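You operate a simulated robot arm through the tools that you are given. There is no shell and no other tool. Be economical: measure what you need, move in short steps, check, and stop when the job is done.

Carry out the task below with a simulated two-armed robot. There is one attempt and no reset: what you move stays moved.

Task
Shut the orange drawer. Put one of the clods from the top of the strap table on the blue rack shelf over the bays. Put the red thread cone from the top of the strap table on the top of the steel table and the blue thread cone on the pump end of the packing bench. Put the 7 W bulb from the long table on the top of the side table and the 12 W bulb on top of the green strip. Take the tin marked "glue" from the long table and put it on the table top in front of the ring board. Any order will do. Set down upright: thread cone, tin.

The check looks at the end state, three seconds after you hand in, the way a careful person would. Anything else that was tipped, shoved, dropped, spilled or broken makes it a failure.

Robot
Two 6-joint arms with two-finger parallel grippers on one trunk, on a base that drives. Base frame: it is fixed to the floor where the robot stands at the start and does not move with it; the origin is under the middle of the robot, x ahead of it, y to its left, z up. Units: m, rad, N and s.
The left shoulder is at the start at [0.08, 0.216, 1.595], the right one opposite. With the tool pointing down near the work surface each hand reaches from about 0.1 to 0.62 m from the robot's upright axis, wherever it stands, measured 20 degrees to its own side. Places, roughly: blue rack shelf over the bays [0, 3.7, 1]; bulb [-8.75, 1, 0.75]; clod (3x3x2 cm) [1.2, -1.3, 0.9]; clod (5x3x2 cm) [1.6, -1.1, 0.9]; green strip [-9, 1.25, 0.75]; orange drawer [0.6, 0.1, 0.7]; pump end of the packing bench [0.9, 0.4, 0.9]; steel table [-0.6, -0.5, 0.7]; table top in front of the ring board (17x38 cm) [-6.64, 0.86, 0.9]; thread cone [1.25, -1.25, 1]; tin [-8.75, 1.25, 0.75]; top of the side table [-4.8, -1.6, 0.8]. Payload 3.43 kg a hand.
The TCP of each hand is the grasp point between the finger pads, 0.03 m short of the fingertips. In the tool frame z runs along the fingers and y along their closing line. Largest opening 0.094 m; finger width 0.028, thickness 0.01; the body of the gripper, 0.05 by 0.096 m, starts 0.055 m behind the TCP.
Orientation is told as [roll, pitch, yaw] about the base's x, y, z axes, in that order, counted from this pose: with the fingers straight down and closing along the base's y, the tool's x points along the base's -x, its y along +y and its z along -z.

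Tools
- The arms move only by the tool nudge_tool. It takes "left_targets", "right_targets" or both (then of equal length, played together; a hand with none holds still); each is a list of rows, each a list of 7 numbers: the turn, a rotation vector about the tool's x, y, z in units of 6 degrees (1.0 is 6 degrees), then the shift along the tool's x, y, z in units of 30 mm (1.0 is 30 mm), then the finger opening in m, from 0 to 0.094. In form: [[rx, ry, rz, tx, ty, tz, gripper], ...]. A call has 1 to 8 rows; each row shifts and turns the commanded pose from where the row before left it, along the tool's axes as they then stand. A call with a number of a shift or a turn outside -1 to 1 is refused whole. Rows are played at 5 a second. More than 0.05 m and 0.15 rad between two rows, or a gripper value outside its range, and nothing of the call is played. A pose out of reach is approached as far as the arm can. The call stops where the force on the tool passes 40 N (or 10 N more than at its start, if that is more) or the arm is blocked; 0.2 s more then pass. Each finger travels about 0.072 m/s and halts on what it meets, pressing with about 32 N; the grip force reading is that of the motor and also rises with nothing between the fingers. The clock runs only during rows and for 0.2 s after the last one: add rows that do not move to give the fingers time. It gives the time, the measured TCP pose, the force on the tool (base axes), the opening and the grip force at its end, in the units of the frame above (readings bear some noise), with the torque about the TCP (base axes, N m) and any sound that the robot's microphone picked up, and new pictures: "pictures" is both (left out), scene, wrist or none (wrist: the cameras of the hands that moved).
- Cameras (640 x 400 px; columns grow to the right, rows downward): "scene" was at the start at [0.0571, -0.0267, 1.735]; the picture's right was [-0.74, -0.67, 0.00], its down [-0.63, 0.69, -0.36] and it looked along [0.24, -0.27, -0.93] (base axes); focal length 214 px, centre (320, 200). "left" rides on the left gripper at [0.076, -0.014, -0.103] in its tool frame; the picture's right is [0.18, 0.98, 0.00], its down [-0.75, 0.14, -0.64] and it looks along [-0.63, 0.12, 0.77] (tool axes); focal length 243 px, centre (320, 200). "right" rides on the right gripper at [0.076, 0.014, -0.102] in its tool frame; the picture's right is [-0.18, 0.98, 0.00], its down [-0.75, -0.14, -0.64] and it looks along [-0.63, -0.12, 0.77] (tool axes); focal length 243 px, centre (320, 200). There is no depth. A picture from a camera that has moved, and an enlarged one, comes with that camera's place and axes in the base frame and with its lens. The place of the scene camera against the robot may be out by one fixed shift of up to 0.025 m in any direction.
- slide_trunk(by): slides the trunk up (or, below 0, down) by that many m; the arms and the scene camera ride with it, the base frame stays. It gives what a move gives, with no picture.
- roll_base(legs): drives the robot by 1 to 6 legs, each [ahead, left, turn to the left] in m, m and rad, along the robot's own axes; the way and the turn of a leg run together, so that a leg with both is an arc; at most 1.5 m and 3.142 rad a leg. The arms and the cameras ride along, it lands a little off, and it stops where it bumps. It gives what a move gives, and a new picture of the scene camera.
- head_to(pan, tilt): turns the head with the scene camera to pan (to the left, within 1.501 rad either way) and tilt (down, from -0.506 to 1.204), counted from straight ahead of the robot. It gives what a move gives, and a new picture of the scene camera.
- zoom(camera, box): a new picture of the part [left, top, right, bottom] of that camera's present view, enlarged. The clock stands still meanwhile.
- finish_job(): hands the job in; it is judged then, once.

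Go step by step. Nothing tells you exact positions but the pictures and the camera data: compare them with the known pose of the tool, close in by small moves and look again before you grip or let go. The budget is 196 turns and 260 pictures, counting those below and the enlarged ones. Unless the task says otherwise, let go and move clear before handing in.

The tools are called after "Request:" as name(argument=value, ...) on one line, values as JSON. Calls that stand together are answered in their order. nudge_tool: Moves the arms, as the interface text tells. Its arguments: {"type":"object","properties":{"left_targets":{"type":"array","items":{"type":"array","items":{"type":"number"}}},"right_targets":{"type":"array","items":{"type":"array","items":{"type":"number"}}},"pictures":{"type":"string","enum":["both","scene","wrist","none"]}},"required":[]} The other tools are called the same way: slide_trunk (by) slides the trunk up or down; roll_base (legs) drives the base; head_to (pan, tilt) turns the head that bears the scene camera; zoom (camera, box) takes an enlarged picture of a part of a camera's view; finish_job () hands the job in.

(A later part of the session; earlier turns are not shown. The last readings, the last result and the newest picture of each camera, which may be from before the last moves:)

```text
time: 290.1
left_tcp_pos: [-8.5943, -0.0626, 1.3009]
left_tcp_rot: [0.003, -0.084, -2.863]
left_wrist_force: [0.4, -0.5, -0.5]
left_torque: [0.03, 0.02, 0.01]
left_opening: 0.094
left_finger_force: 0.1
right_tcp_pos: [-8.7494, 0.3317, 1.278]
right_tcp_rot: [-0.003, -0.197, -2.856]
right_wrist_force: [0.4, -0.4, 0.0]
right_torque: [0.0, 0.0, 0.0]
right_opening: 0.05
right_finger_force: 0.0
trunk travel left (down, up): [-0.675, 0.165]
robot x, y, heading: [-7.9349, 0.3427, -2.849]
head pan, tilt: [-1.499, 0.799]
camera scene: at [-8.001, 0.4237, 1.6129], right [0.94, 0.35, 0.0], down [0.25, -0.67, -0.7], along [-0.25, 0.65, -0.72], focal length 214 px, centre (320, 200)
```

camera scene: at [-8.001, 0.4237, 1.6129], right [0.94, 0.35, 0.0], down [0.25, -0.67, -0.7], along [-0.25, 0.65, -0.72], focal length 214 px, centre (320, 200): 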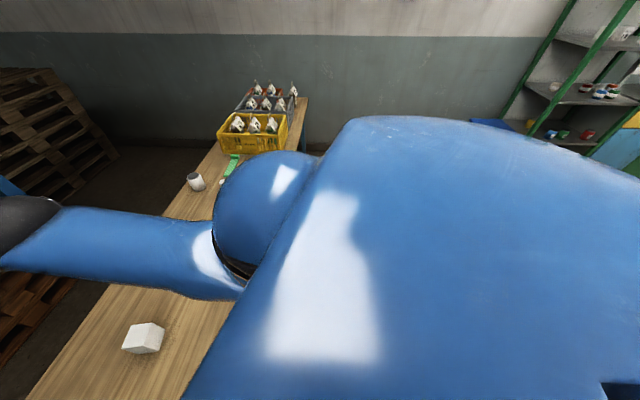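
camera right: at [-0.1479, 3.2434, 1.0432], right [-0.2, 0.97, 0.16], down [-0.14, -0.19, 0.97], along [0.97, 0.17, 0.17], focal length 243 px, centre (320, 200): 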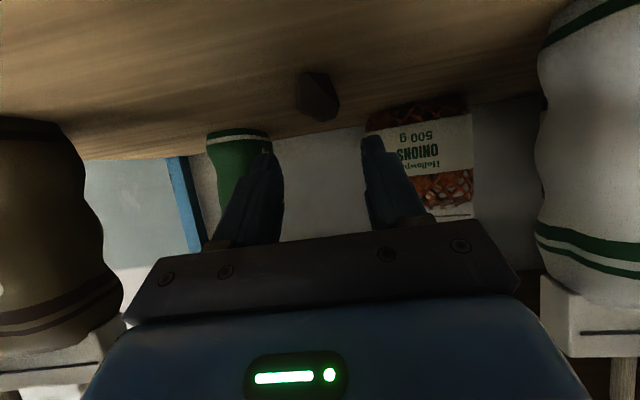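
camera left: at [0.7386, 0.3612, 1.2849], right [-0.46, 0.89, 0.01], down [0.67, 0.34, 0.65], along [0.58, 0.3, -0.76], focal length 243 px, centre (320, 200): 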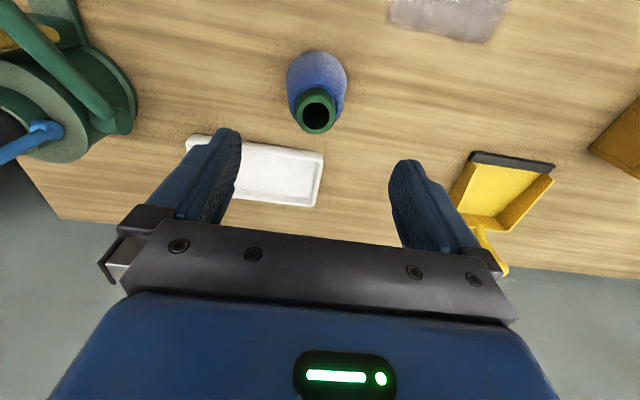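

Passed the tight spot. Continue right 0.95 m.

Request:
roll_base(legs=[[-0.03, -0.95, 0]])

Request:
head_to(pan=0.0, tilt=0.95)

Request:
zoom(camera="scene", box=[250, 80, 430, 230])

```text
time: 295.1
left_tcp_pos: [-8.8351, 0.8748, 1.3013]
left_tcp_rot: [0.004, -0.084, -2.878]
left_wrist_force: [0.3, 0.3, 0.1]
left_torque: [-0.04, -0.01, 0.02]
left_opening: 0.0938
left_finger_force: 0.0
right_tcp_pos: [-8.9841, 1.2719, 1.2781]
right_tcp_rot: [-0.001, -0.194, -2.872]
right_wrist_force: [0.1, 1.2, -0.4]
right_torque: [-0.03, 0.01, -0.04]
right_opening: 0.0499
right_finger_force: 0.0
trunk travel left (down, up): [-0.675, 0.165]
robot x, y, heading: [-8.1676, 1.2714, -2.869]
head pan, tilt: [-1.499, 0.799]
camera scene: at [-8.2352, 1.3512, 1.6128], right [0.94, 0.34, 0.0], down [0.24, -0.67, -0.7], along [-0.23, 0.66, -0.72], focal length 214 px, centre (320, 200)
```

scene: 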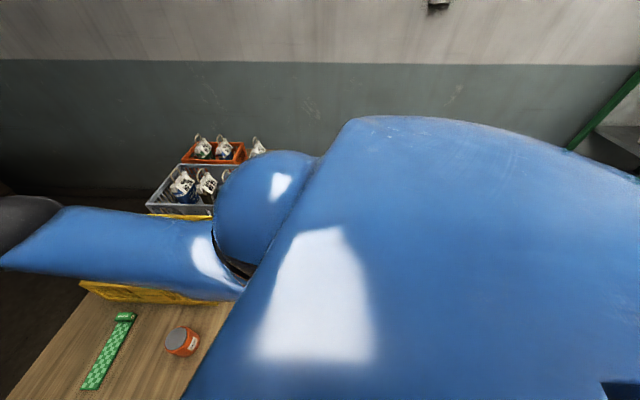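

```text
time: 296.7
left_tcp_pos: [-8.8354, 0.8771, 1.3018]
left_tcp_rot: [0.005, -0.082, -2.877]
left_wrist_force: [0.8, -0.1, 0.5]
left_torque: [0.01, -0.01, 0.01]
left_opening: 0.094
left_finger_force: 0.0
right_tcp_pos: [-8.9858, 1.2725, 1.2776]
right_tcp_rot: [0.0, -0.196, -2.872]
right_wrist_force: [-0.1, 0.2, 0.6]
right_torque: [0.02, 0.0, 0.01]
right_opening: 0.0499
right_finger_force: 0.0
trunk travel left (down, up): [-0.675, 0.165]
robot x, y, heading: [-8.166, 1.2706, -2.871]
head pan, tilt: [0.0, 0.949]
camera scene: at [-8.2786, 1.2574, 1.6012], right [-0.27, 0.96, 0.0], down [0.78, 0.22, -0.58], along [-0.56, -0.16, -0.81], focal length 214 px, centre (320, 200)
```

scene: 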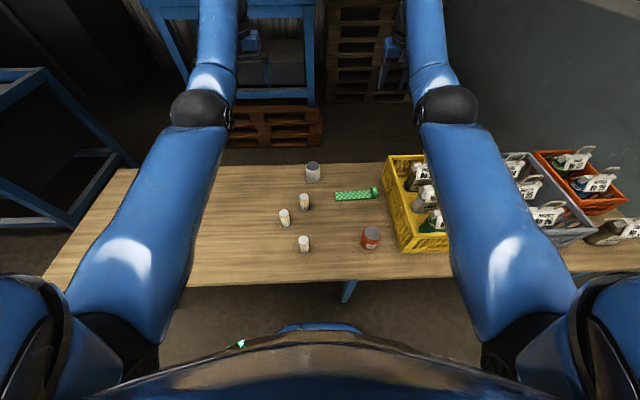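

```text
2.67 times, centred on (340, 155) of scene
camera zoom: at [-8.2786, 1.2574, 1.6012], right [-0.27, 0.96, 0.0], down [0.78, 0.22, -0.58], along [-0.56, -0.16, -0.81], focal length 572 px, centre (267, 320)
```

zoom: 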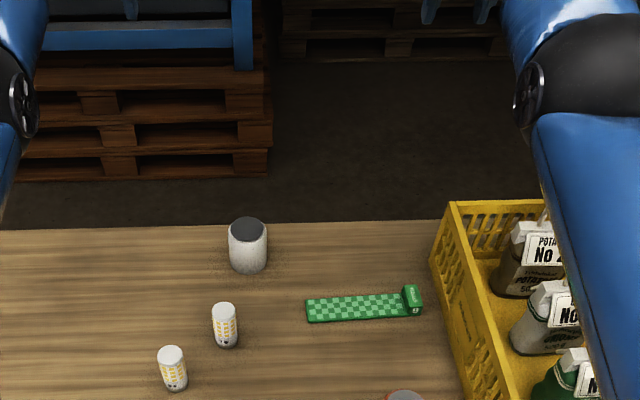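

All in view. Zoom on the three bulbs and the tins to read the labels.

Request:
zoom(camera="scene", box=[270, 185, 330, 260])

Request:
zoom(camera="scene", box=[340, 215, 400, 255])

Request:
zoom(camera="scene", box=[285, 150, 345, 190])

```text
5.33 times, centred on (300, 222) of scene
camera zoom: at [-8.2786, 1.2574, 1.6012], right [-0.27, 0.96, 0.0], down [0.78, 0.22, -0.58], along [-0.56, -0.16, -0.81], focal length 1144 px, centre (427, 80)
```

zoom: 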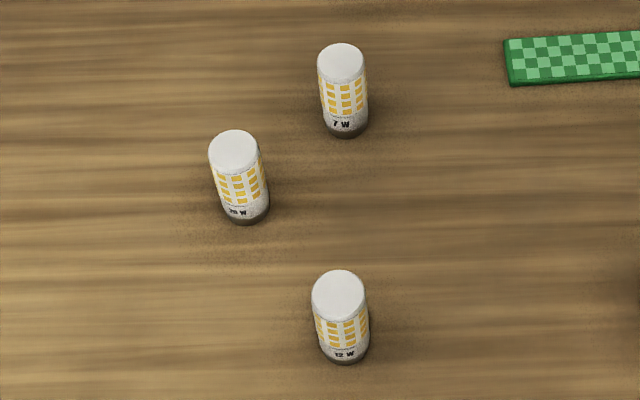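

```text
10.00 times, centred on (370, 235) of scene
camera zoom: at [-8.2786, 1.2574, 1.6012], right [-0.27, 0.96, 0.0], down [0.78, 0.22, -0.58], along [-0.56, -0.16, -0.81], focal length 2145 px, centre (-180, -150)
```

zoom: 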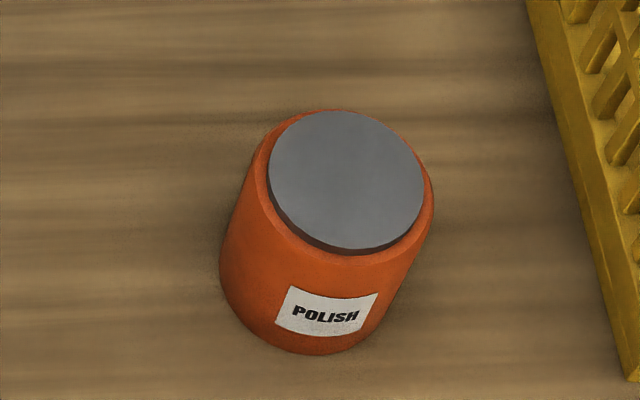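

```text
10.00 times, centred on (315, 170) of scene
camera zoom: at [-8.2786, 1.2574, 1.6012], right [-0.27, 0.96, 0.0], down [0.78, 0.22, -0.58], along [-0.56, -0.16, -0.81], focal length 2145 px, centre (370, 500)
```

zoom: 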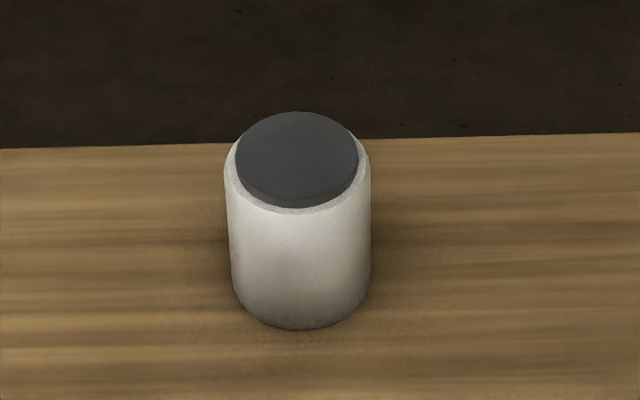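

The 7 W is the rear bulb, the 12 W the front one (the left one is another wattage), orange tin is POLISH, so the white tin should be "glue" (label to verify). First the 12 W bulb: back up 0.1 m and bring the right hand over it.

Request:
roll_base(legs=[[-0.1, 0, 0]])

Request:
nudge_tool(right_targets=[[0, 0.95, 0, 0.8, 0.9, 0.3, 0.06], [0, 0.92, 0, 0.8, 0.9, 0.3, 0.06], [0, 0, 0, 0.8, 1, 0.5, 0.06], [0, 0, 0, 0.8, 1, 0.5, 0.06], [0, 0, 0, 0.8, 1, 0.5, 0.06], [0, 0, 0, 0.8, 1, 0.5, 0.06], [0, 0, 0, 0.8, 1, 0.8, 0.06], [0, 0, 0, 0.8, 1, 0.8, 0.06]], pictures="none")

Request:
nudge_tool(right_targets=[[0, 0, 0, 0.6, 1, 1, 0.06], [0, 0, 0, 0.2, 0, 1, 0.06], [0, 0, 0, 0.2, 0, 1, 0.06], [0, 0, 0, 0.2, 0, 1, 0.06]], pictures="wrist")

```text
time: 297.8
left_tcp_pos: [-8.7504, 0.8989, 1.2967]
left_tcp_rot: [0.004, -0.075, -2.878]
left_wrist_force: [-1.2, -0.6, -0.5]
left_torque: [0.0, -0.06, 0.01]
left_opening: 0.0938
left_finger_force: 0.1
right_tcp_pos: [-8.8991, 1.2961, 1.2711]
right_tcp_rot: [0.0, -0.189, -2.872]
right_wrist_force: [-1.5, -0.1, -0.8]
right_torque: [0.0, -0.05, -0.02]
right_opening: 0.0501
right_finger_force: 0.1
trunk travel left (down, up): [-0.675, 0.165]
robot x, y, heading: [-8.075, 1.2956, -2.87]
head pan, tilt: [0.0, 0.949]
camera scene: at [-8.1952, 1.2804, 1.6001], right [-0.27, 0.96, 0.0], down [0.79, 0.22, -0.57], along [-0.55, -0.15, -0.82], focal length 214 px, centre (320, 200)
```

scene: 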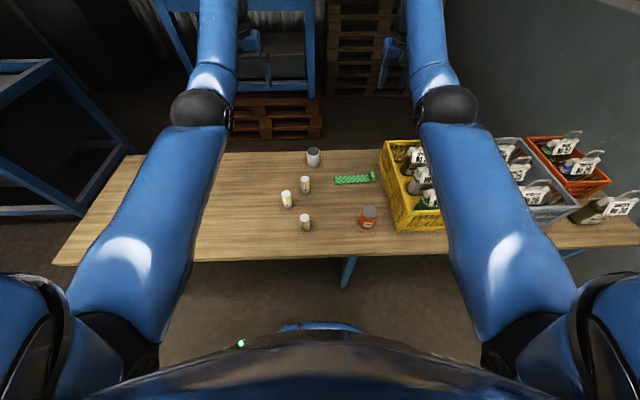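

```text
time: 299.6
left_tcp_pos: [-8.742, 0.9007, 1.3018]
left_tcp_rot: [0.005, -0.085, -2.878]
left_wrist_force: [-0.3, -0.3, 0.3]
left_torque: [0.06, -0.01, -0.01]
left_opening: 0.0938
left_finger_force: 0.2
right_tcp_pos: [-8.7253, 1.0816, 1.138]
right_tcp_rot: [-0.001, -0.001, -2.871]
right_wrist_force: [0.5, 0.5, -0.7]
right_torque: [0.02, -0.02, 0.06]
right_opening: 0.0601
right_finger_force: 0.2
right hand out of reach, approached as far as the arm can: row 2, 3, 4, 5, 6, 7, 8
trunk travel left (down, up): [-0.675, 0.165]
robot x, y, heading: [-8.074, 1.2963, -2.871]
head pan, tilt: [0.0, 0.949]
```

```text
time: 300.6
left_tcp_pos: [-8.7423, 0.9007, 1.3007]
left_tcp_rot: [0.004, -0.085, -2.878]
left_wrist_force: [-1.3, -0.9, 0.5]
left_torque: [-0.03, -0.01, -0.01]
left_opening: 0.094
left_finger_force: 0.0
right_tcp_pos: [-8.6834, 1.0618, 1.0177]
right_tcp_rot: [0.0, 0.001, -2.871]
right_wrist_force: [0.1, 0.9, -0.1]
right_torque: [-0.01, 0.01, -0.01]
right_opening: 0.0598
right_finger_force: 0.1
trunk travel left (down, up): [-0.675, 0.165]
robot x, y, heading: [-8.0748, 1.2951, -2.867]
head pan, tilt: [0.0, 0.949]
camera right: at [-8.6059, 1.0674, 1.1196], right [0.08, -1.0, 0.0], down [-0.76, -0.07, 0.64], along [-0.64, -0.05, -0.77], focal length 243 px, centre (320, 200)
```

right: 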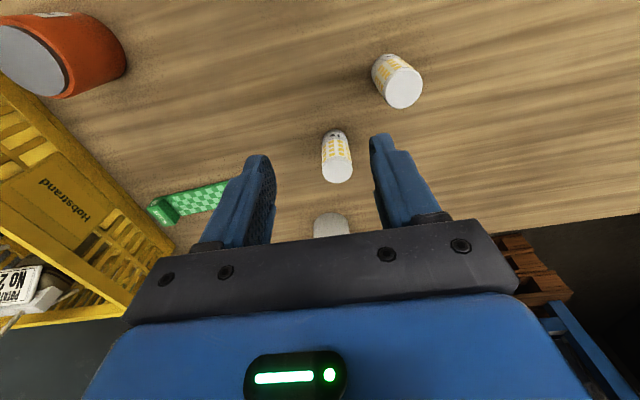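

7 W confirmed at (-8.79, 1.03); the 12 W is nearer to me at about (-8.60, 1.095). Move back and down over it.

Request:
nudge_tool(right_targets=[[0, 0, 0, 1, -0.1, 0.7, 0.06], [0, 0, 0, 1, -0.1, 0.7, 0.06], [0, 0, 0, 1, -0.1, 0.7, 0.06], [0, 0, 0, 0, 0, 0.5, 0.06]], pictures="wrist")

```text
time: 301.6
left_tcp_pos: [-8.742, 0.9014, 1.3012]
left_tcp_rot: [0.004, -0.083, -2.88]
left_wrist_force: [0.1, -0.6, -0.6]
left_torque: [0.01, 0.0, 0.03]
left_opening: 0.0941
left_finger_force: 0.0
right_tcp_pos: [-8.5992, 1.0947, 0.9406]
right_tcp_rot: [0.002, 0.0, -2.871]
right_wrist_force: [1.1, -0.1, 1.0]
right_torque: [-0.03, -0.01, -0.04]
right_opening: 0.0599
right_finger_force: 0.2
trunk travel left (down, up): [-0.675, 0.165]
robot x, y, heading: [-8.0741, 1.2933, -2.872]
head pan, tilt: [0.0, 0.949]
camera right: at [-8.5222, 1.0995, 1.0418], right [0.08, -1.0, 0.0], down [-0.76, -0.07, 0.64], along [-0.64, -0.05, -0.77], focal length 243 px, centre (320, 200)
```

right: 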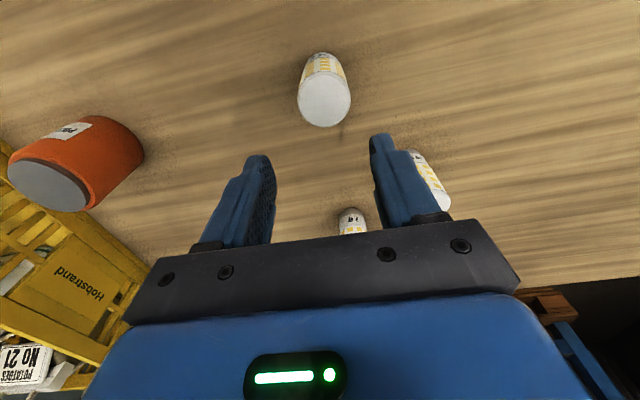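

12 W bulb is at (-8.586, 1.092). Fine-align, descend and grip.

Request:
nudge_tool(right_targets=[[0, 0, 0, 0.38, 0.2, 0, 0.075], [0, 0, 0, 0, 0, 1, 0.075], [0, 0, 0, 0, 0, 1, 0.075], [0, 0, 0, 0, 0, 1, 0.075], [0, 0, 0, 0, 0, 0.9, 0.075], [0, 0, 0, 0, 0, 0, 0.075]], pictures="wrist")

```text
time: 303.0
left_tcp_pos: [-8.7414, 0.9019, 1.3011]
left_tcp_rot: [0.002, -0.084, -2.878]
left_wrist_force: [0.3, -0.3, 0.3]
left_torque: [-0.04, -0.03, 0.0]
left_opening: 0.0942
left_finger_force: 0.0
right_tcp_pos: [-8.5878, 1.0923, 0.8216]
right_tcp_rot: [-0.001, -0.002, -2.871]
right_wrist_force: [0.2, -0.3, 0.0]
right_torque: [0.0, -0.02, 0.0]
right_opening: 0.0752
right_finger_force: 0.1
trunk travel left (down, up): [-0.675, 0.165]
robot x, y, heading: [-8.0742, 1.2957, -2.865]
head pan, tilt: [0.0, 0.949]
camera right: at [-8.5113, 1.0983, 0.923], right [0.08, -1.0, 0.0], down [-0.76, -0.07, 0.64], along [-0.64, -0.05, -0.77], focal length 243 px, centre (320, 200)
```

right: 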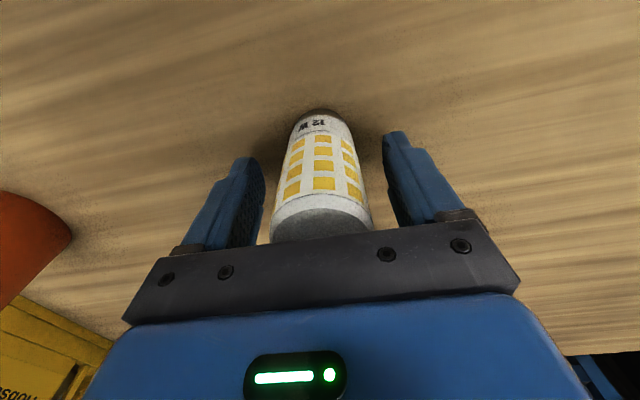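

It reads 12 W and is between the fingers. Close.

Request:
nudge_tool(right_targets=[[0, 0, 0, 0, 0, 0, 0.05], [0, 0, 0, 0, 0, 0, 0.03], [0, 0, 0, 0, 0, 0, 0.02], [0, 0, 0, 0, 0, 0, 0.02], [0, 0, 0, 0, 0, -0.5, 0.02], [0, 0, 0, 0, 0, -1, 0.02], [0, 0, 0, 0, 0, -1, 0.02]], pictures="wrist")

```text
time: 304.6
left_tcp_pos: [-8.7421, 0.9015, 1.3011]
left_tcp_rot: [0.005, -0.084, -2.879]
left_wrist_force: [-0.4, -0.8, 0.6]
left_torque: [-0.01, 0.01, -0.01]
left_opening: 0.0939
left_finger_force: 0.0
right_tcp_pos: [-8.5884, 1.0924, 0.8965]
right_tcp_rot: [-0.002, 0.002, -2.871]
right_wrist_force: [0.2, -0.3, -1.4]
right_torque: [0.02, 0.01, -0.02]
right_opening: 0.0408
right_finger_force: 32.1
trunk travel left (down, up): [-0.675, 0.165]
robot x, y, heading: [-8.0725, 1.2937, -2.868]
head pan, tilt: [0.0, 0.949]
camera right: at [-8.5113, 1.0975, 0.9977], right [0.08, -1.0, 0.0], down [-0.76, -0.07, 0.64], along [-0.64, -0.05, -0.77], focal length 243 px, centre (320, 200)
```

right: 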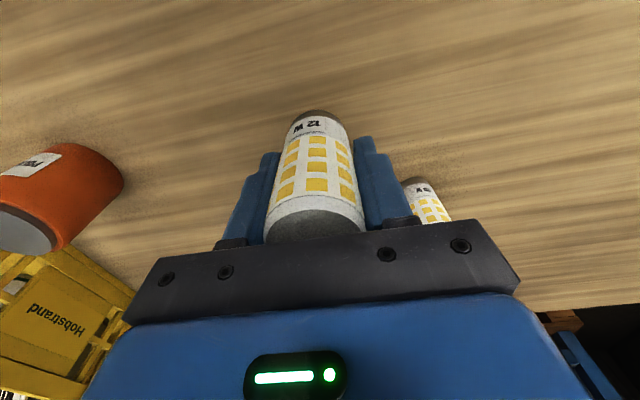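

Held. Now carry it toward the green strip: move right/forward and up, then drive the base ahead 0.14 m.

Request:
nudge_tool(right_targets=[[0, 0, 0, 0, -0.6, -1, 0.02], [0, 0, 0, -0.7, -0.93, -0.7, 0.02], [0, 0, 0, -0.7, -0.93, -0.5, 0.02], [0, 0, 0, -0.7, -0.93, -0.5, 0.02], [0, 0, 0, -0.7, -0.93, -0.5, 0.02], [0, 0, 0, -0.7, -0.93, 0, 0.02], [0, 0, 0, -0.7, -0.93, 0, 0.02], [0, 0, 0, -0.7, -0.93, 0, 0.02]], pictures="none")

Request:
roll_base(legs=[[0.13, 0, 0]])

Request:
zoom(camera="right", box=[0, 0, 640, 400])

```text
time: 306.4
left_tcp_pos: [-8.7424, 0.9024, 1.3007]
left_tcp_rot: [0.006, -0.082, -2.878]
left_wrist_force: [0.0, 0.3, 0.5]
left_torque: [0.0, 0.01, -0.03]
left_opening: 0.0942
left_finger_force: 0.1
right_tcp_pos: [-8.7857, 1.2588, 0.9927]
right_tcp_rot: [0.002, 0.001, -2.871]
right_wrist_force: [0.1, 0.7, -0.9]
right_torque: [-0.02, -0.01, 0.02]
right_opening: 0.0408
right_finger_force: 31.7
trunk travel left (down, up): [-0.675, 0.165]
robot x, y, heading: [-8.0755, 1.2928, -2.869]
head pan, tilt: [0.0, 0.949]
```

```text
time: 307.7
left_tcp_pos: [-8.8613, 0.8682, 1.3046]
left_tcp_rot: [0.005, -0.086, -2.877]
left_wrist_force: [0.2, -0.6, 0.6]
left_torque: [-0.04, 0.03, 0.0]
left_opening: 0.0936
left_finger_force: 0.1
right_tcp_pos: [-8.9059, 1.2254, 0.9943]
right_tcp_rot: [0.0, -0.001, -2.869]
right_wrist_force: [0.2, -0.4, -1.0]
right_torque: [0.0, 0.01, 0.0]
right_opening: 0.0408
right_finger_force: 31.6
trunk travel left (down, up): [-0.675, 0.165]
robot x, y, heading: [-8.201, 1.2628, -2.874]
head pan, tilt: [0.0, 0.949]
camera scene: at [-8.3041, 1.2501, 1.6016], right [-0.27, 0.96, 0.0], down [0.78, 0.22, -0.58], along [-0.56, -0.16, -0.81], focal length 214 px, centre (320, 200)
```

scene: 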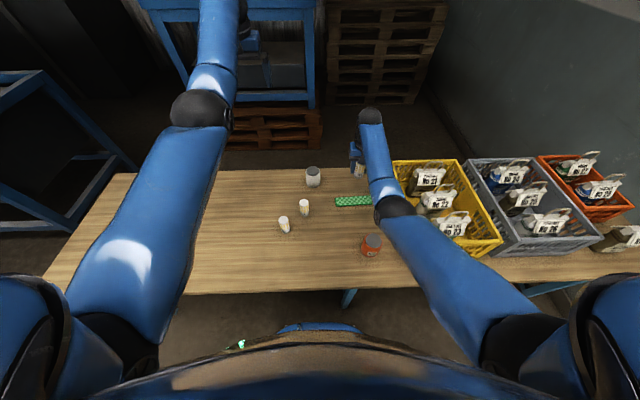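

```text
1.00 times, centred on (320, 200) of right (not enlarged: the box is as wide or as high as the picture)
camera zoom: at [-8.8281, 1.2298, 1.0959], right [0.08, -1.0, 0.0], down [-0.76, -0.06, 0.64], along [-0.64, -0.05, -0.77], focal length 243 px, centre (320, 200)
```

zoom: 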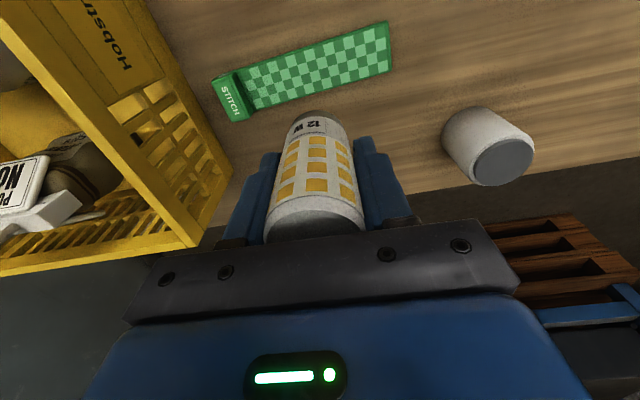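

The bulb is almost right over the strip's middle (-8.898, 1.23). Adjust 8 mm back, and descend to near contact.

Request:
nudge_tool(right_targets=[[0, 0, 0, 0.28, 0, 0.5, 0.02], [0, 0, 0, 0, 0, 1, 0.02], [0, 0, 0, 0, 0, 1, 0.02], [0, 0, 0, 0, 0, 1, 0.02], [0, 0, 0, 0, 0, 1, 0.02], [0, 0, 0, 0, 0, 0.4, 0.02]], pictures="wrist")

```text
time: 309.1
left_tcp_pos: [-8.8661, 0.8679, 1.3013]
left_tcp_rot: [0.001, -0.086, -2.878]
left_wrist_force: [-0.2, -0.6, -0.3]
left_torque: [-0.01, 0.01, 0.0]
left_opening: 0.0938
left_finger_force: 0.0
right_tcp_pos: [-8.9002, 1.2239, 0.8452]
right_tcp_rot: [0.0, 0.0, -2.87]
right_wrist_force: [-0.3, 0.0, -0.6]
right_torque: [0.01, -0.03, 0.0]
right_opening: 0.041
right_finger_force: 31.7
trunk travel left (down, up): [-0.675, 0.165]
robot x, y, heading: [-8.2001, 1.2596, -2.877]
head pan, tilt: [0.0, 0.949]
camera right: at [-8.8229, 1.2313, 0.9458], right [0.08, -1.0, 0.0], down [-0.76, -0.07, 0.64], along [-0.64, -0.05, -0.77], focal length 243 px, centre (320, 200)
```

right: 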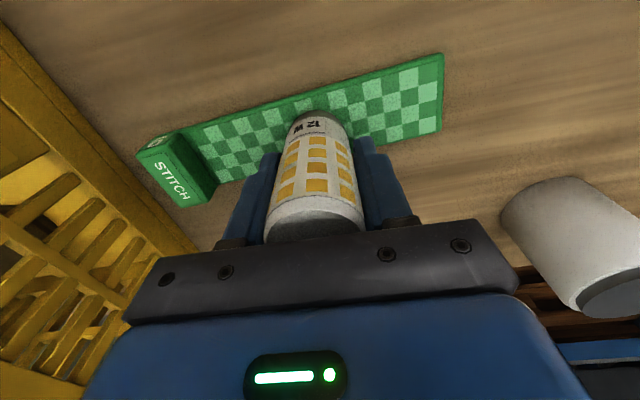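

The bulb is over the strip; 6 mm forward to centre it, then lower to touch.

Request:
nudge_tool(right_targets=[[0, 0, 0, -0.2, 0, 0, 0.02], [0, 0, 0, 0, 0, 0.2, 0.02], [0, 0, 0, 0, 0, 0.15, 0.02], [0, 0, 0, 0, 0, 0.1, 0.02], [0, 0, 0, 0, 0, 0, 0.02]], pictures="none")

```text
time: 310.3
left_tcp_pos: [-8.8662, 0.8676, 1.3014]
left_tcp_rot: [0.003, -0.084, -2.878]
left_wrist_force: [-0.3, 0.1, 0.2]
left_torque: [0.01, 0.0, -0.01]
left_opening: 0.0939
left_finger_force: 0.0
right_tcp_pos: [-8.9059, 1.2257, 0.8354]
right_tcp_rot: [0.002, -0.003, -2.87]
right_wrist_force: [0.1, -0.7, 0.4]
right_torque: [0.01, 0.02, -0.01]
right_opening: 0.0407
right_finger_force: 31.9
right hand out of reach, approached as far as the arm can: row 4
trunk travel left (down, up): [-0.675, 0.165]
robot x, y, heading: [-8.1972, 1.264, -2.872]
head pan, tilt: [0.0, 0.949]
```

Near contact but the arm is at its limit; try a few more mm.

Request:
nudge_tool(right_targets=[[0, 0, 0, 0, 0, 0.1, 0.02], [0, 0, 0, 0, 0, 0.1, 0.02], [0, 0, 0, 0, 0, 0, 0.02]], pictures="wrist")

```text
time: 311.1
left_tcp_pos: [-8.8654, 0.8669, 1.3015]
left_tcp_rot: [0.003, -0.083, -2.878]
left_wrist_force: [0.3, -0.4, 0.0]
left_torque: [-0.02, -0.01, 0.03]
left_opening: 0.0939
left_finger_force: 0.0
right_tcp_pos: [-8.902, 1.2263, 0.8303]
right_tcp_rot: [0.001, -0.001, -2.872]
right_wrist_force: [0.8, -1.2, -1.4]
right_torque: [-0.01, 0.04, 0.01]
right_opening: 0.0407
right_finger_force: 32.5
right hand out of reach, approached as far as the arm can: row 2
trunk travel left (down, up): [-0.675, 0.165]
robot x, y, heading: [-8.1994, 1.2599, -2.869]
head pan, tilt: [0.0, 0.949]
camera right: at [-8.8255, 1.2316, 0.9319], right [0.08, -1.0, 0.0], down [-0.76, -0.07, 0.64], along [-0.64, -0.05, -0.77], focal length 243 px, centre (320, 200)
```

right: 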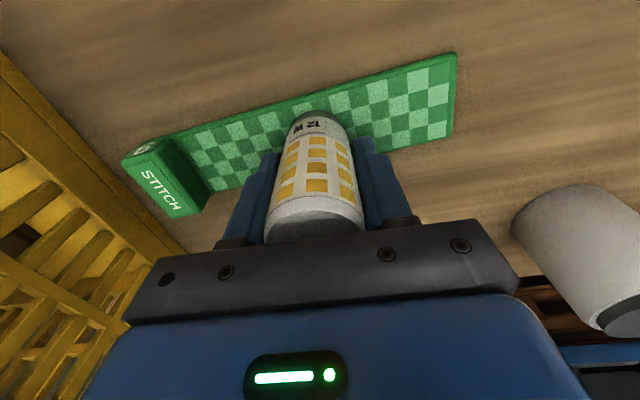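

Use the trunk for the last few millimetres.

Request:
slide_trunk(by=-0.006)

```text
time: 311.6
left_tcp_pos: [-8.863, 0.8679, 1.298]
left_tcp_rot: [0.004, -0.088, -2.879]
left_wrist_force: [-0.4, -0.7, -0.6]
left_torque: [-0.01, 0.0, 0.02]
left_opening: 0.0941
left_finger_force: 0.1
right_tcp_pos: [-8.9029, 1.2267, 0.8289]
right_tcp_rot: [-0.001, -0.008, -2.871]
right_wrist_force: [2.0, 2.3, 27.3]
right_torque: [0.18, -0.41, 0.03]
right_opening: 0.041
right_finger_force: 32.3
trunk travel left (down, up): [-0.669, 0.171]
robot x, y, heading: [-8.1983, 1.2608, -2.871]
head pan, tilt: [0.0, 0.949]
```

Contact made. Relieve slightly and open.

Request:
slide_trunk(by=0.004)

Request:
nudge_tool(right_targets=[[0, 0, 0, 0, 0, 0, 0.045], [0, 0, 0, 0, 0, 0, 0.055], [0, 0, 0, 0, 0, 0, 0.07], [0, 0, 0, 0, 0, 0, 0.07]], pictures="wrist")

```text
time: 312.2
left_tcp_pos: [-8.8639, 0.8677, 1.301]
left_tcp_rot: [0.006, -0.086, -2.877]
left_wrist_force: [-0.1, -0.5, 0.4]
left_torque: [0.02, 0.04, -0.01]
left_opening: 0.0939
left_finger_force: 0.1
right_tcp_pos: [-8.9016, 1.2267, 0.8295]
right_tcp_rot: [0.0, -0.002, -2.87]
right_wrist_force: [-4.5, 0.4, 12.3]
right_torque: [0.02, 0.14, 0.03]
right_opening: 0.0408
right_finger_force: 32.2
trunk travel left (down, up): [-0.673, 0.167]
robot x, y, heading: [-8.1992, 1.2624, -2.863]
head pan, tilt: [0.0, 0.949]
```

```text
time: 313.2
left_tcp_pos: [-8.8668, 0.8665, 1.2997]
left_tcp_rot: [0.006, -0.083, -2.879]
left_wrist_force: [0.2, -0.6, 0.4]
left_torque: [-0.02, -0.01, 0.03]
left_opening: 0.094
left_finger_force: 0.0
right_tcp_pos: [-8.9025, 1.2257, 0.8276]
right_tcp_rot: [0.0, 0.002, -2.869]
right_wrist_force: [0.4, -0.1, -0.7]
right_torque: [0.03, 0.01, 0.01]
right_opening: 0.07
right_finger_force: 0.0
trunk travel left (down, up): [-0.673, 0.167]
robot x, y, heading: [-8.1992, 1.262, -2.87]
head pan, tilt: [0.0, 0.949]
camera right: at [-8.8256, 1.2317, 0.9296], right [0.08, -1.0, 0.0], down [-0.76, -0.07, 0.64], along [-0.64, -0.05, -0.77], focal length 243 px, centre (320, 200)
```

right: 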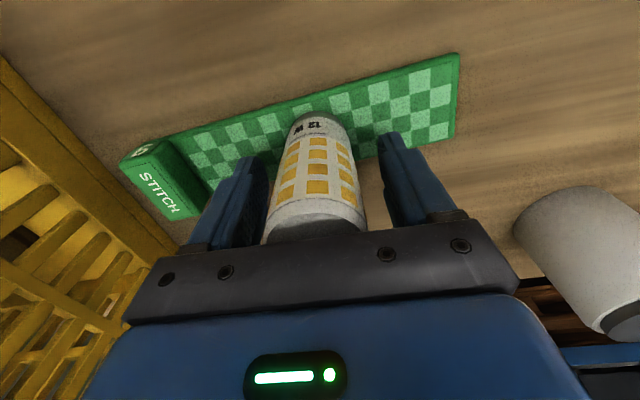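

It stands on the strip. Lift the hand straight up.

Request:
nudge_tool(right_targets=[[0, 0, 0, 0, 0, -0.5, 0.07], [0, 0, 0, 0, 0, -1, 0.07], [0, 0, 0, 0, 0, -1, 0.07], [0, 0, 0, 0, 0, -1, 0.07], [0, 0, 0, 0, 0, -1, 0.07], [0, 0, 0, 0, 0, -1, 0.07], [0, 0, 0, 0, 0, -1, 0.07], [0, 0, 0, 0, 0, -1, 0.07]], pictures="wrist")

```text
time: 315.0
left_tcp_pos: [-8.8644, 0.8668, 1.2999]
left_tcp_rot: [0.003, -0.084, -2.879]
left_wrist_force: [-0.5, -0.8, 0.1]
left_torque: [0.0, 0.0, -0.01]
left_opening: 0.0941
left_finger_force: 0.1
right_tcp_pos: [-8.9603, 1.2021, 1.0335]
right_tcp_rot: [-0.001, 0.004, -2.872]
right_wrist_force: [0.1, 0.2, -0.4]
right_torque: [0.02, -0.01, 0.01]
right_opening: 0.0698
right_finger_force: 0.1
right hand out of reach, approached as far as the arm can: row 2, 3, 4, 5, 6, 7, 8
trunk travel left (down, up): [-0.673, 0.167]
robot x, y, heading: [-8.199, 1.263, -2.874]
head pan, tilt: [0.0, 0.949]
camera right: at [-8.8825, 1.2074, 1.1352], right [0.08, -1.0, 0.0], down [-0.77, -0.07, 0.64], along [-0.64, -0.05, -0.77], focal length 243 px, centre (320, 200)
```

right: 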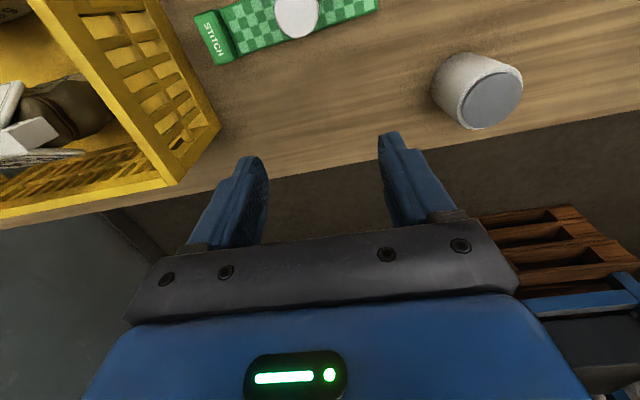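

The 12 W bulb stands on the strip; white tin is at (-8.952, 1.008). Now move the right hand over the 7 W bulb at (-8.787, 1.031).

Request:
nudge_tool(right_targets=[[0, 0, 0, 0.58, 1, 0, 0.075], [0, 0, 0, 0.58, 1, 0, 0.075], [0, 0, 0, 0.58, 1, 0, 0.075], [0, 0, 0, 0.58, 1, 0, 0.075], [0, 0, 0, 0.58, 1, 0.2, 0.075], [0, 0, 0, 0.58, 1, 0.5, 0.075], [0, 0, 0, 0.58, 1, 0.8, 0.075], [0, 0, 0, 0.3, 0, 0.8, 0.075]], pictures="wrist")

```text
time: 316.8
left_tcp_pos: [-8.8651, 0.8671, 1.2993]
left_tcp_rot: [0.005, -0.084, -2.878]
left_wrist_force: [0.3, -0.7, 0.7]
left_torque: [0.04, 0.03, 0.0]
left_opening: 0.0939
left_finger_force: 0.1
right_tcp_pos: [-8.8232, 1.0111, 0.9555]
right_tcp_rot: [-0.002, 0.002, -2.872]
right_wrist_force: [0.4, -0.7, -0.2]
right_torque: [-0.03, -0.01, -0.02]
right_opening: 0.0751
right_finger_force: 0.0
right hand out of reach, approached as far as the arm can: row 1, 2, 3, 4, 5
trunk travel left (down, up): [-0.673, 0.167]
robot x, y, heading: [-8.1983, 1.2627, -2.867]
head pan, tilt: [0.0, 0.949]
camera right: at [-8.7465, 1.016, 1.0578], right [0.08, -1.0, 0.0], down [-0.77, -0.07, 0.64], along [-0.64, -0.05, -0.77], focal length 243 px, centre (320, 200)
```

right: 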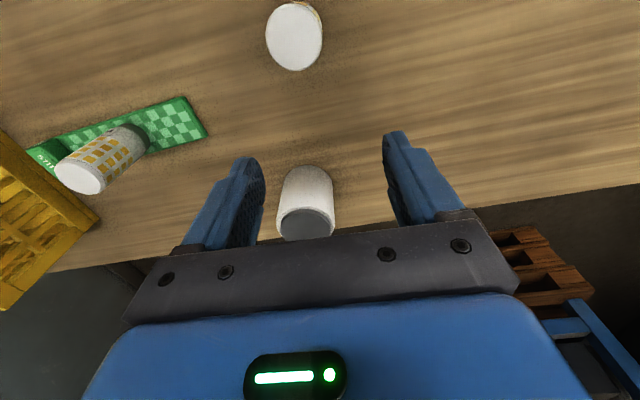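

7 W top is at about (-8.77, 1.033). Move back 5.8 cm and descend partway.

Request:
nudge_tool(right_targets=[[0, 0, 0, 0.97, -0.11, 0, 0.075], [0, 0, 0, 0.97, -0.11, 0, 0.075], [0, 0, 0, 0, 0, 0.7, 0.075], [0, 0, 0, 0, 0, 0.3, 0.075]], pictures="wrist")

```text
time: 317.8
left_tcp_pos: [-8.8658, 0.8665, 1.3001]
left_tcp_rot: [0.003, -0.083, -2.878]
left_wrist_force: [-0.3, -0.3, 0.3]
left_torque: [-0.02, 0.02, 0.0]
left_opening: 0.0942
left_finger_force: 0.0
right_tcp_pos: [-8.802, 1.0046, 0.9154]
right_tcp_rot: [0.0, 0.0, -2.871]
right_wrist_force: [-0.3, -0.5, -0.6]
right_torque: [0.0, 0.0, 0.04]
right_opening: 0.075
right_finger_force: 0.0
right hand out of reach, approached as far as the arm can: row 1, 2, 3, 4
trunk travel left (down, up): [-0.673, 0.167]
robot x, y, heading: [-8.1983, 1.2601, -2.871]
head pan, tilt: [0.0, 0.949]
camera right: at [-8.7238, 1.0096, 1.0158], right [0.08, -1.0, 0.0], down [-0.76, -0.07, 0.64], along [-0.64, -0.05, -0.77], focal length 243 px, centre (320, 200)
```

right: 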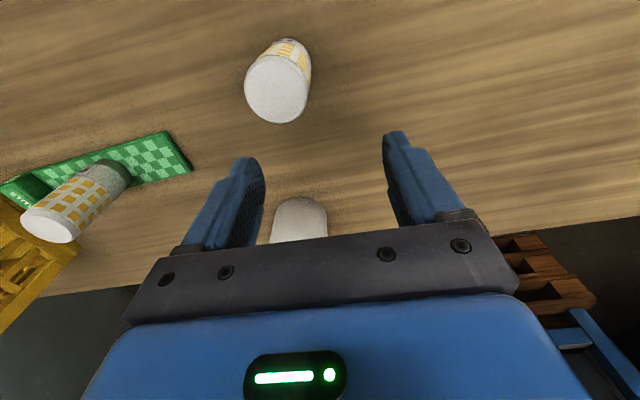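

At the arm's inner limit; move the base back 4 cm and right 2 cm instead.

Request:
roll_base(legs=[[-0.04, -0.018, 0]])

Request:
nudge_tool(right_targets=[[0, 0, 0, 0, 0, 0, 0.075]], pictures="wrist")

```text
time: 318.7
left_tcp_pos: [-8.8405, 0.8886, 1.2917]
left_tcp_rot: [0.0, -0.076, -2.876]
left_wrist_force: [-1.2, -0.7, -0.9]
left_torque: [0.06, -0.06, 0.01]
left_opening: 0.094
left_finger_force: 0.0
right_tcp_pos: [-8.7739, 1.0265, 0.9095]
right_tcp_rot: [-0.004, 0.009, -2.872]
right_wrist_force: [-0.9, -0.5, -0.5]
right_torque: [0.03, -0.03, 0.0]
right_opening: 0.075
right_finger_force: 0.1
trunk travel left (down, up): [-0.673, 0.167]
robot x, y, heading: [-8.1671, 1.2894, -2.866]
head pan, tilt: [0.0, 0.949]
camera scene: at [-8.285, 1.2681, 1.598], right [-0.27, 0.96, 0.0], down [0.79, 0.22, -0.57], along [-0.55, -0.15, -0.82], focal length 214 px, centre (320, 200)
```

scene: 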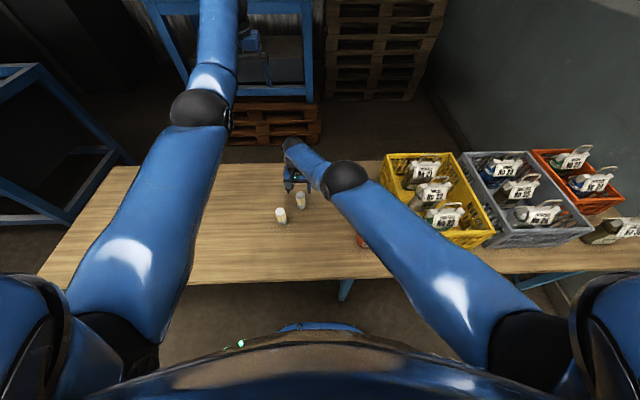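

```text
time: 319.1
left_tcp_pos: [-8.8287, 0.8986, 1.3018]
left_tcp_rot: [0.004, -0.087, -2.878]
left_wrist_force: [1.0, -0.1, -0.1]
left_torque: [0.0, 0.04, -0.01]
left_opening: 0.0936
left_finger_force: 0.1
right_tcp_pos: [-8.7651, 1.0335, 0.9174]
right_tcp_rot: [-0.001, -0.004, -2.872]
right_wrist_force: [0.2, 0.2, 0.6]
right_torque: [0.0, 0.05, 0.03]
right_opening: 0.0749
right_finger_force: 0.0
trunk travel left (down, up): [-0.673, 0.167]
robot x, y, heading: [-8.1646, 1.2877, -2.874]
head pan, tilt: [0.0, 0.949]
camera right: at [-8.6873, 1.04, 1.0183], right [0.08, -1.0, 0.0], down [-0.76, -0.06, 0.64], along [-0.64, -0.06, -0.76], focal length 243 px, centre (320, 200)
```

right: 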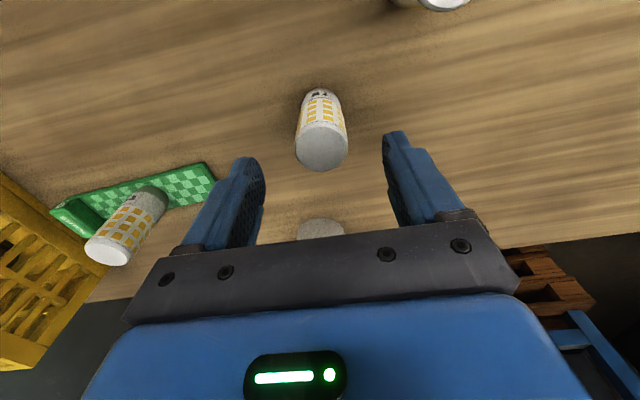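

Aligned. Descend and grip the 7 W bulb.

Request:
nudge_tool(right_targets=[[0, 0, 0, -0.2, 0, 0.5, 0.075], [0, 0, 0, 0, 0, 1, 0.075], [0, 0, 0, 0, 0, 1, 0.075], [0, 0, 0, 0, 0, 0.6, 0.075], [0, 0, 0, 0, 0, 0, 0.075]], pictures="wrist")

```text
time: 320.3
left_tcp_pos: [-8.833, 0.8937, 1.2996]
left_tcp_rot: [0.004, -0.084, -2.876]
left_wrist_force: [-0.2, -0.2, -0.9]
left_torque: [-0.02, -0.03, 0.0]
left_opening: 0.094
left_finger_force: 0.0
right_tcp_pos: [-8.7469, 1.0563, 0.8374]
right_tcp_rot: [0.0, 0.001, -2.871]
right_wrist_force: [0.3, 1.1, 0.2]
right_torque: [0.02, 0.03, -0.01]
right_opening: 0.0749
right_finger_force: 0.1
right hand out of reach, approached as far as the arm can: row 1, 2, 3, 4
trunk travel left (down, up): [-0.673, 0.167]
robot x, y, heading: [-8.1637, 1.2907, -2.867]
head pan, tilt: [0.0, 0.949]
camera right: at [-8.6696, 1.0609, 0.9395], right [0.08, -1.0, 0.0], down [-0.76, -0.07, 0.64], along [-0.64, -0.05, -0.77], focal length 243 px, centre (320, 200)
```

right: 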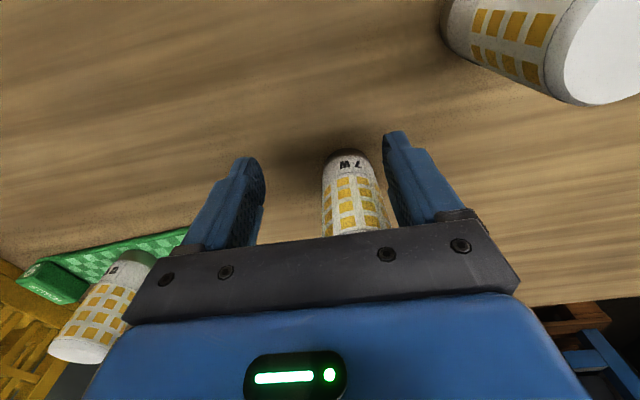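

The arm drifted at its limit; the bulb is still upright but near the left finger. Use the base: 2 cm left first, then 3 cm ahead.

Request:
roll_base(legs=[[0, 0.019, 0], [0.03, 0, 0]])

Request:
nudge_tool(right_targets=[[0, 0, 0, 0, 0, 0, 0.075]], pictures="wrist")

```text
time: 321.5
left_tcp_pos: [-8.8478, 0.8664, 1.3044]
left_tcp_rot: [0.003, -0.09, -2.875]
left_wrist_force: [0.7, -0.5, -0.2]
left_torque: [0.01, 0.03, 0.01]
left_opening: 0.0939
left_finger_force: 0.1
right_tcp_pos: [-8.766, 1.0297, 0.8424]
right_tcp_rot: [-0.003, -0.009, -2.871]
right_wrist_force: [0.9, 0.2, 0.4]
right_torque: [0.01, 0.06, -0.02]
right_opening: 0.0748
right_finger_force: 0.2
trunk travel left (down, up): [-0.673, 0.167]
robot x, y, heading: [-8.1899, 1.2641, -2.87]
head pan, tilt: [0.0, 0.949]
camera scene: at [-8.2887, 1.2491, 1.6], right [-0.27, 0.96, 0.0], down [0.78, 0.22, -0.59], along [-0.57, -0.16, -0.81], focal length 214 px, centre (320, 200)
```

scene: 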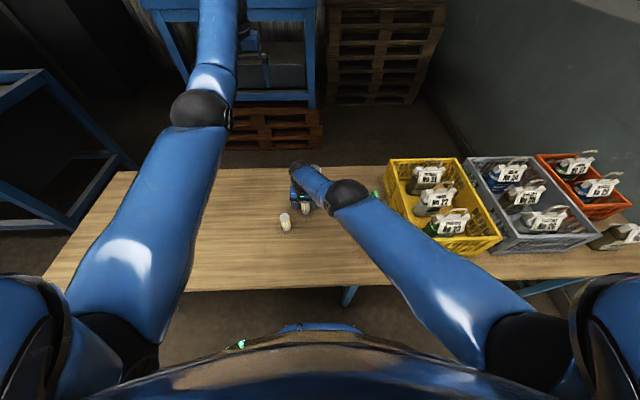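

```text
time: 321.9
left_tcp_pos: [-8.8612, 0.8663, 1.297]
left_tcp_rot: [0.005, -0.079, -2.877]
left_wrist_force: [-0.1, 0.5, -1.4]
left_torque: [0.06, -0.06, -0.01]
left_opening: 0.0939
left_finger_force: 0.1
right_tcp_pos: [-8.7741, 1.0277, 0.8371]
right_tcp_rot: [0.0, 0.005, -2.871]
right_wrist_force: [-1.4, 0.9, 0.4]
right_torque: [0.0, 0.01, 0.0]
right_opening: 0.0752
right_finger_force: 0.1
trunk travel left (down, up): [-0.673, 0.167]
robot x, y, heading: [-8.1868, 1.2651, -2.869]
head pan, tilt: [0.0, 0.949]
camera right: at [-8.6969, 1.0335, 0.9373], right [0.09, -1.0, 0.0], down [-0.77, -0.07, 0.64], along [-0.64, -0.05, -0.77], focal length 243 px, centre (320, 200)
```

right: 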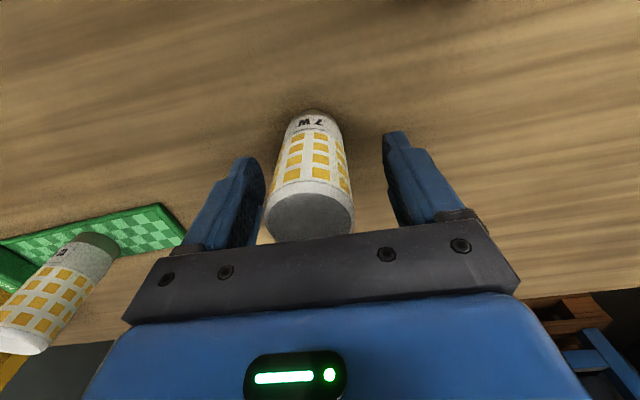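

7 W it is, between the fingers. Close and lift.

Request:
nudge_tool(right_targets=[[0, 0, 0, 0, 0, 0, 0.05], [0, 0, 0, 0, 0, 0, 0.03], [0, 0, 0, 0, 0, 0, 0.02], [0, 0, 0, 0, 0, 0, 0.02], [0, 0, 0, 0, 0, -0.5, 0.02], [0, 0, 0, 0, -0.3, -1, 0.02], [0, 0, 0, 0, -0.5, -1, 0.02], [0, 0, 0, 0, -0.7, -1, 0.02]], pictures="wrist")

```text
time: 323.7
left_tcp_pos: [-8.8574, 0.8667, 1.2989]
left_tcp_rot: [0.005, -0.085, -2.877]
left_wrist_force: [-0.1, -0.3, 0.1]
left_torque: [-0.04, -0.01, -0.02]
left_opening: 0.0941
left_finger_force: 0.1
right_tcp_pos: [-8.8232, 1.0356, 0.9231]
right_tcp_rot: [-0.002, 0.004, -2.872]
right_wrist_force: [-0.1, -0.3, -0.7]
right_torque: [0.02, 0.03, 0.0]
right_opening: 0.0371
right_finger_force: 32.1
right hand out of reach, approached as far as the arm can: row 5, 6, 7, 8
trunk travel left (down, up): [-0.673, 0.167]
robot x, y, heading: [-8.1891, 1.2608, -2.87]
head pan, tilt: [0.0, 0.949]
camera right: at [-8.7455, 1.0416, 1.0254], right [0.09, -1.0, 0.0], down [-0.77, -0.07, 0.64], along [-0.64, -0.05, -0.77], focal length 243 px, centre (320, 200)
```

right: 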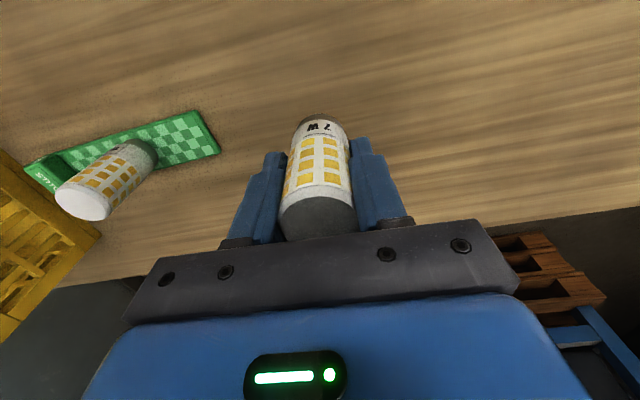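

Held. Move the right hand aside to the right first, then up, out of the tin's way.

Request:
nudge_tool(right_targets=[[0, 0, 0, 0, -1, 0, 0.02], [0, 0, 0, 0, -1, -0.3, 0.02], [0, 0, 0, 0, -1, -1, 0.02], [0, 0, 0, 0, -1, -1, 0.02], [0, 0, 0, 0, -1, -1, 0.02], [0, 0, 0, 0, -1, -1, 0.02], [0, 0, 0, 0, -1, -1, 0.02], [0, 0, 0, 0, -1, -1, 0.02]], pictures="scene")

Request:
zoom(camera="scene", box=[260, 130, 420, 250])

```text
time: 325.5
left_tcp_pos: [-8.8578, 0.8679, 1.3001]
left_tcp_rot: [0.007, -0.084, -2.877]
left_wrist_force: [-0.1, 0.5, 0.8]
left_torque: [-0.02, -0.03, 0.03]
left_opening: 0.0941
left_finger_force: 0.1
right_tcp_pos: [-8.9662, 1.226, 1.0931]
right_tcp_rot: [0.0, 0.004, -2.872]
right_wrist_force: [-0.8, -0.2, -0.2]
right_torque: [0.01, 0.0, -0.02]
right_opening: 0.0372
right_finger_force: 32.0
right hand out of reach, approached as far as the arm can: row 1, 2, 3, 4, 5, 6, 7, 8
trunk travel left (down, up): [-0.673, 0.167]
robot x, y, heading: [-8.188, 1.2642, -2.865]
head pan, tilt: [0.0, 0.949]
camera scene: at [-8.2991, 1.2512, 1.5991], right [-0.27, 0.96, 0.0], down [0.78, 0.22, -0.58], along [-0.56, -0.16, -0.81], focal length 214 px, centre (320, 200)
```

scene: 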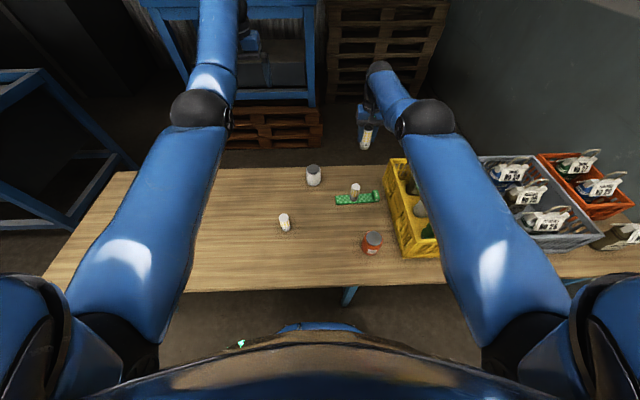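

```text
3.33 times, centred on (340, 190) of scene
camera zoom: at [-8.2991, 1.2512, 1.5991], right [-0.27, 0.96, 0.0], down [0.78, 0.22, -0.58], along [-0.56, -0.16, -0.81], focal length 715 px, centre (253, 233)
```

zoom: 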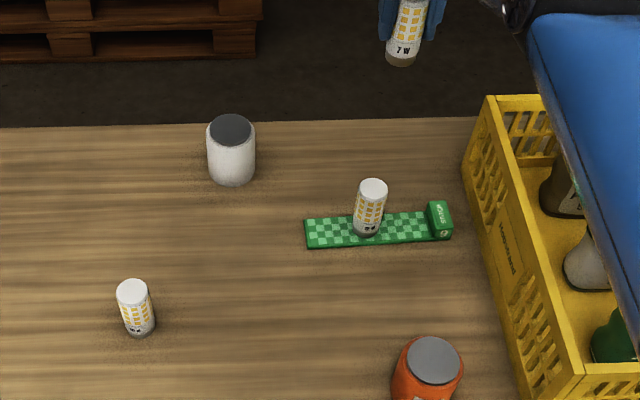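

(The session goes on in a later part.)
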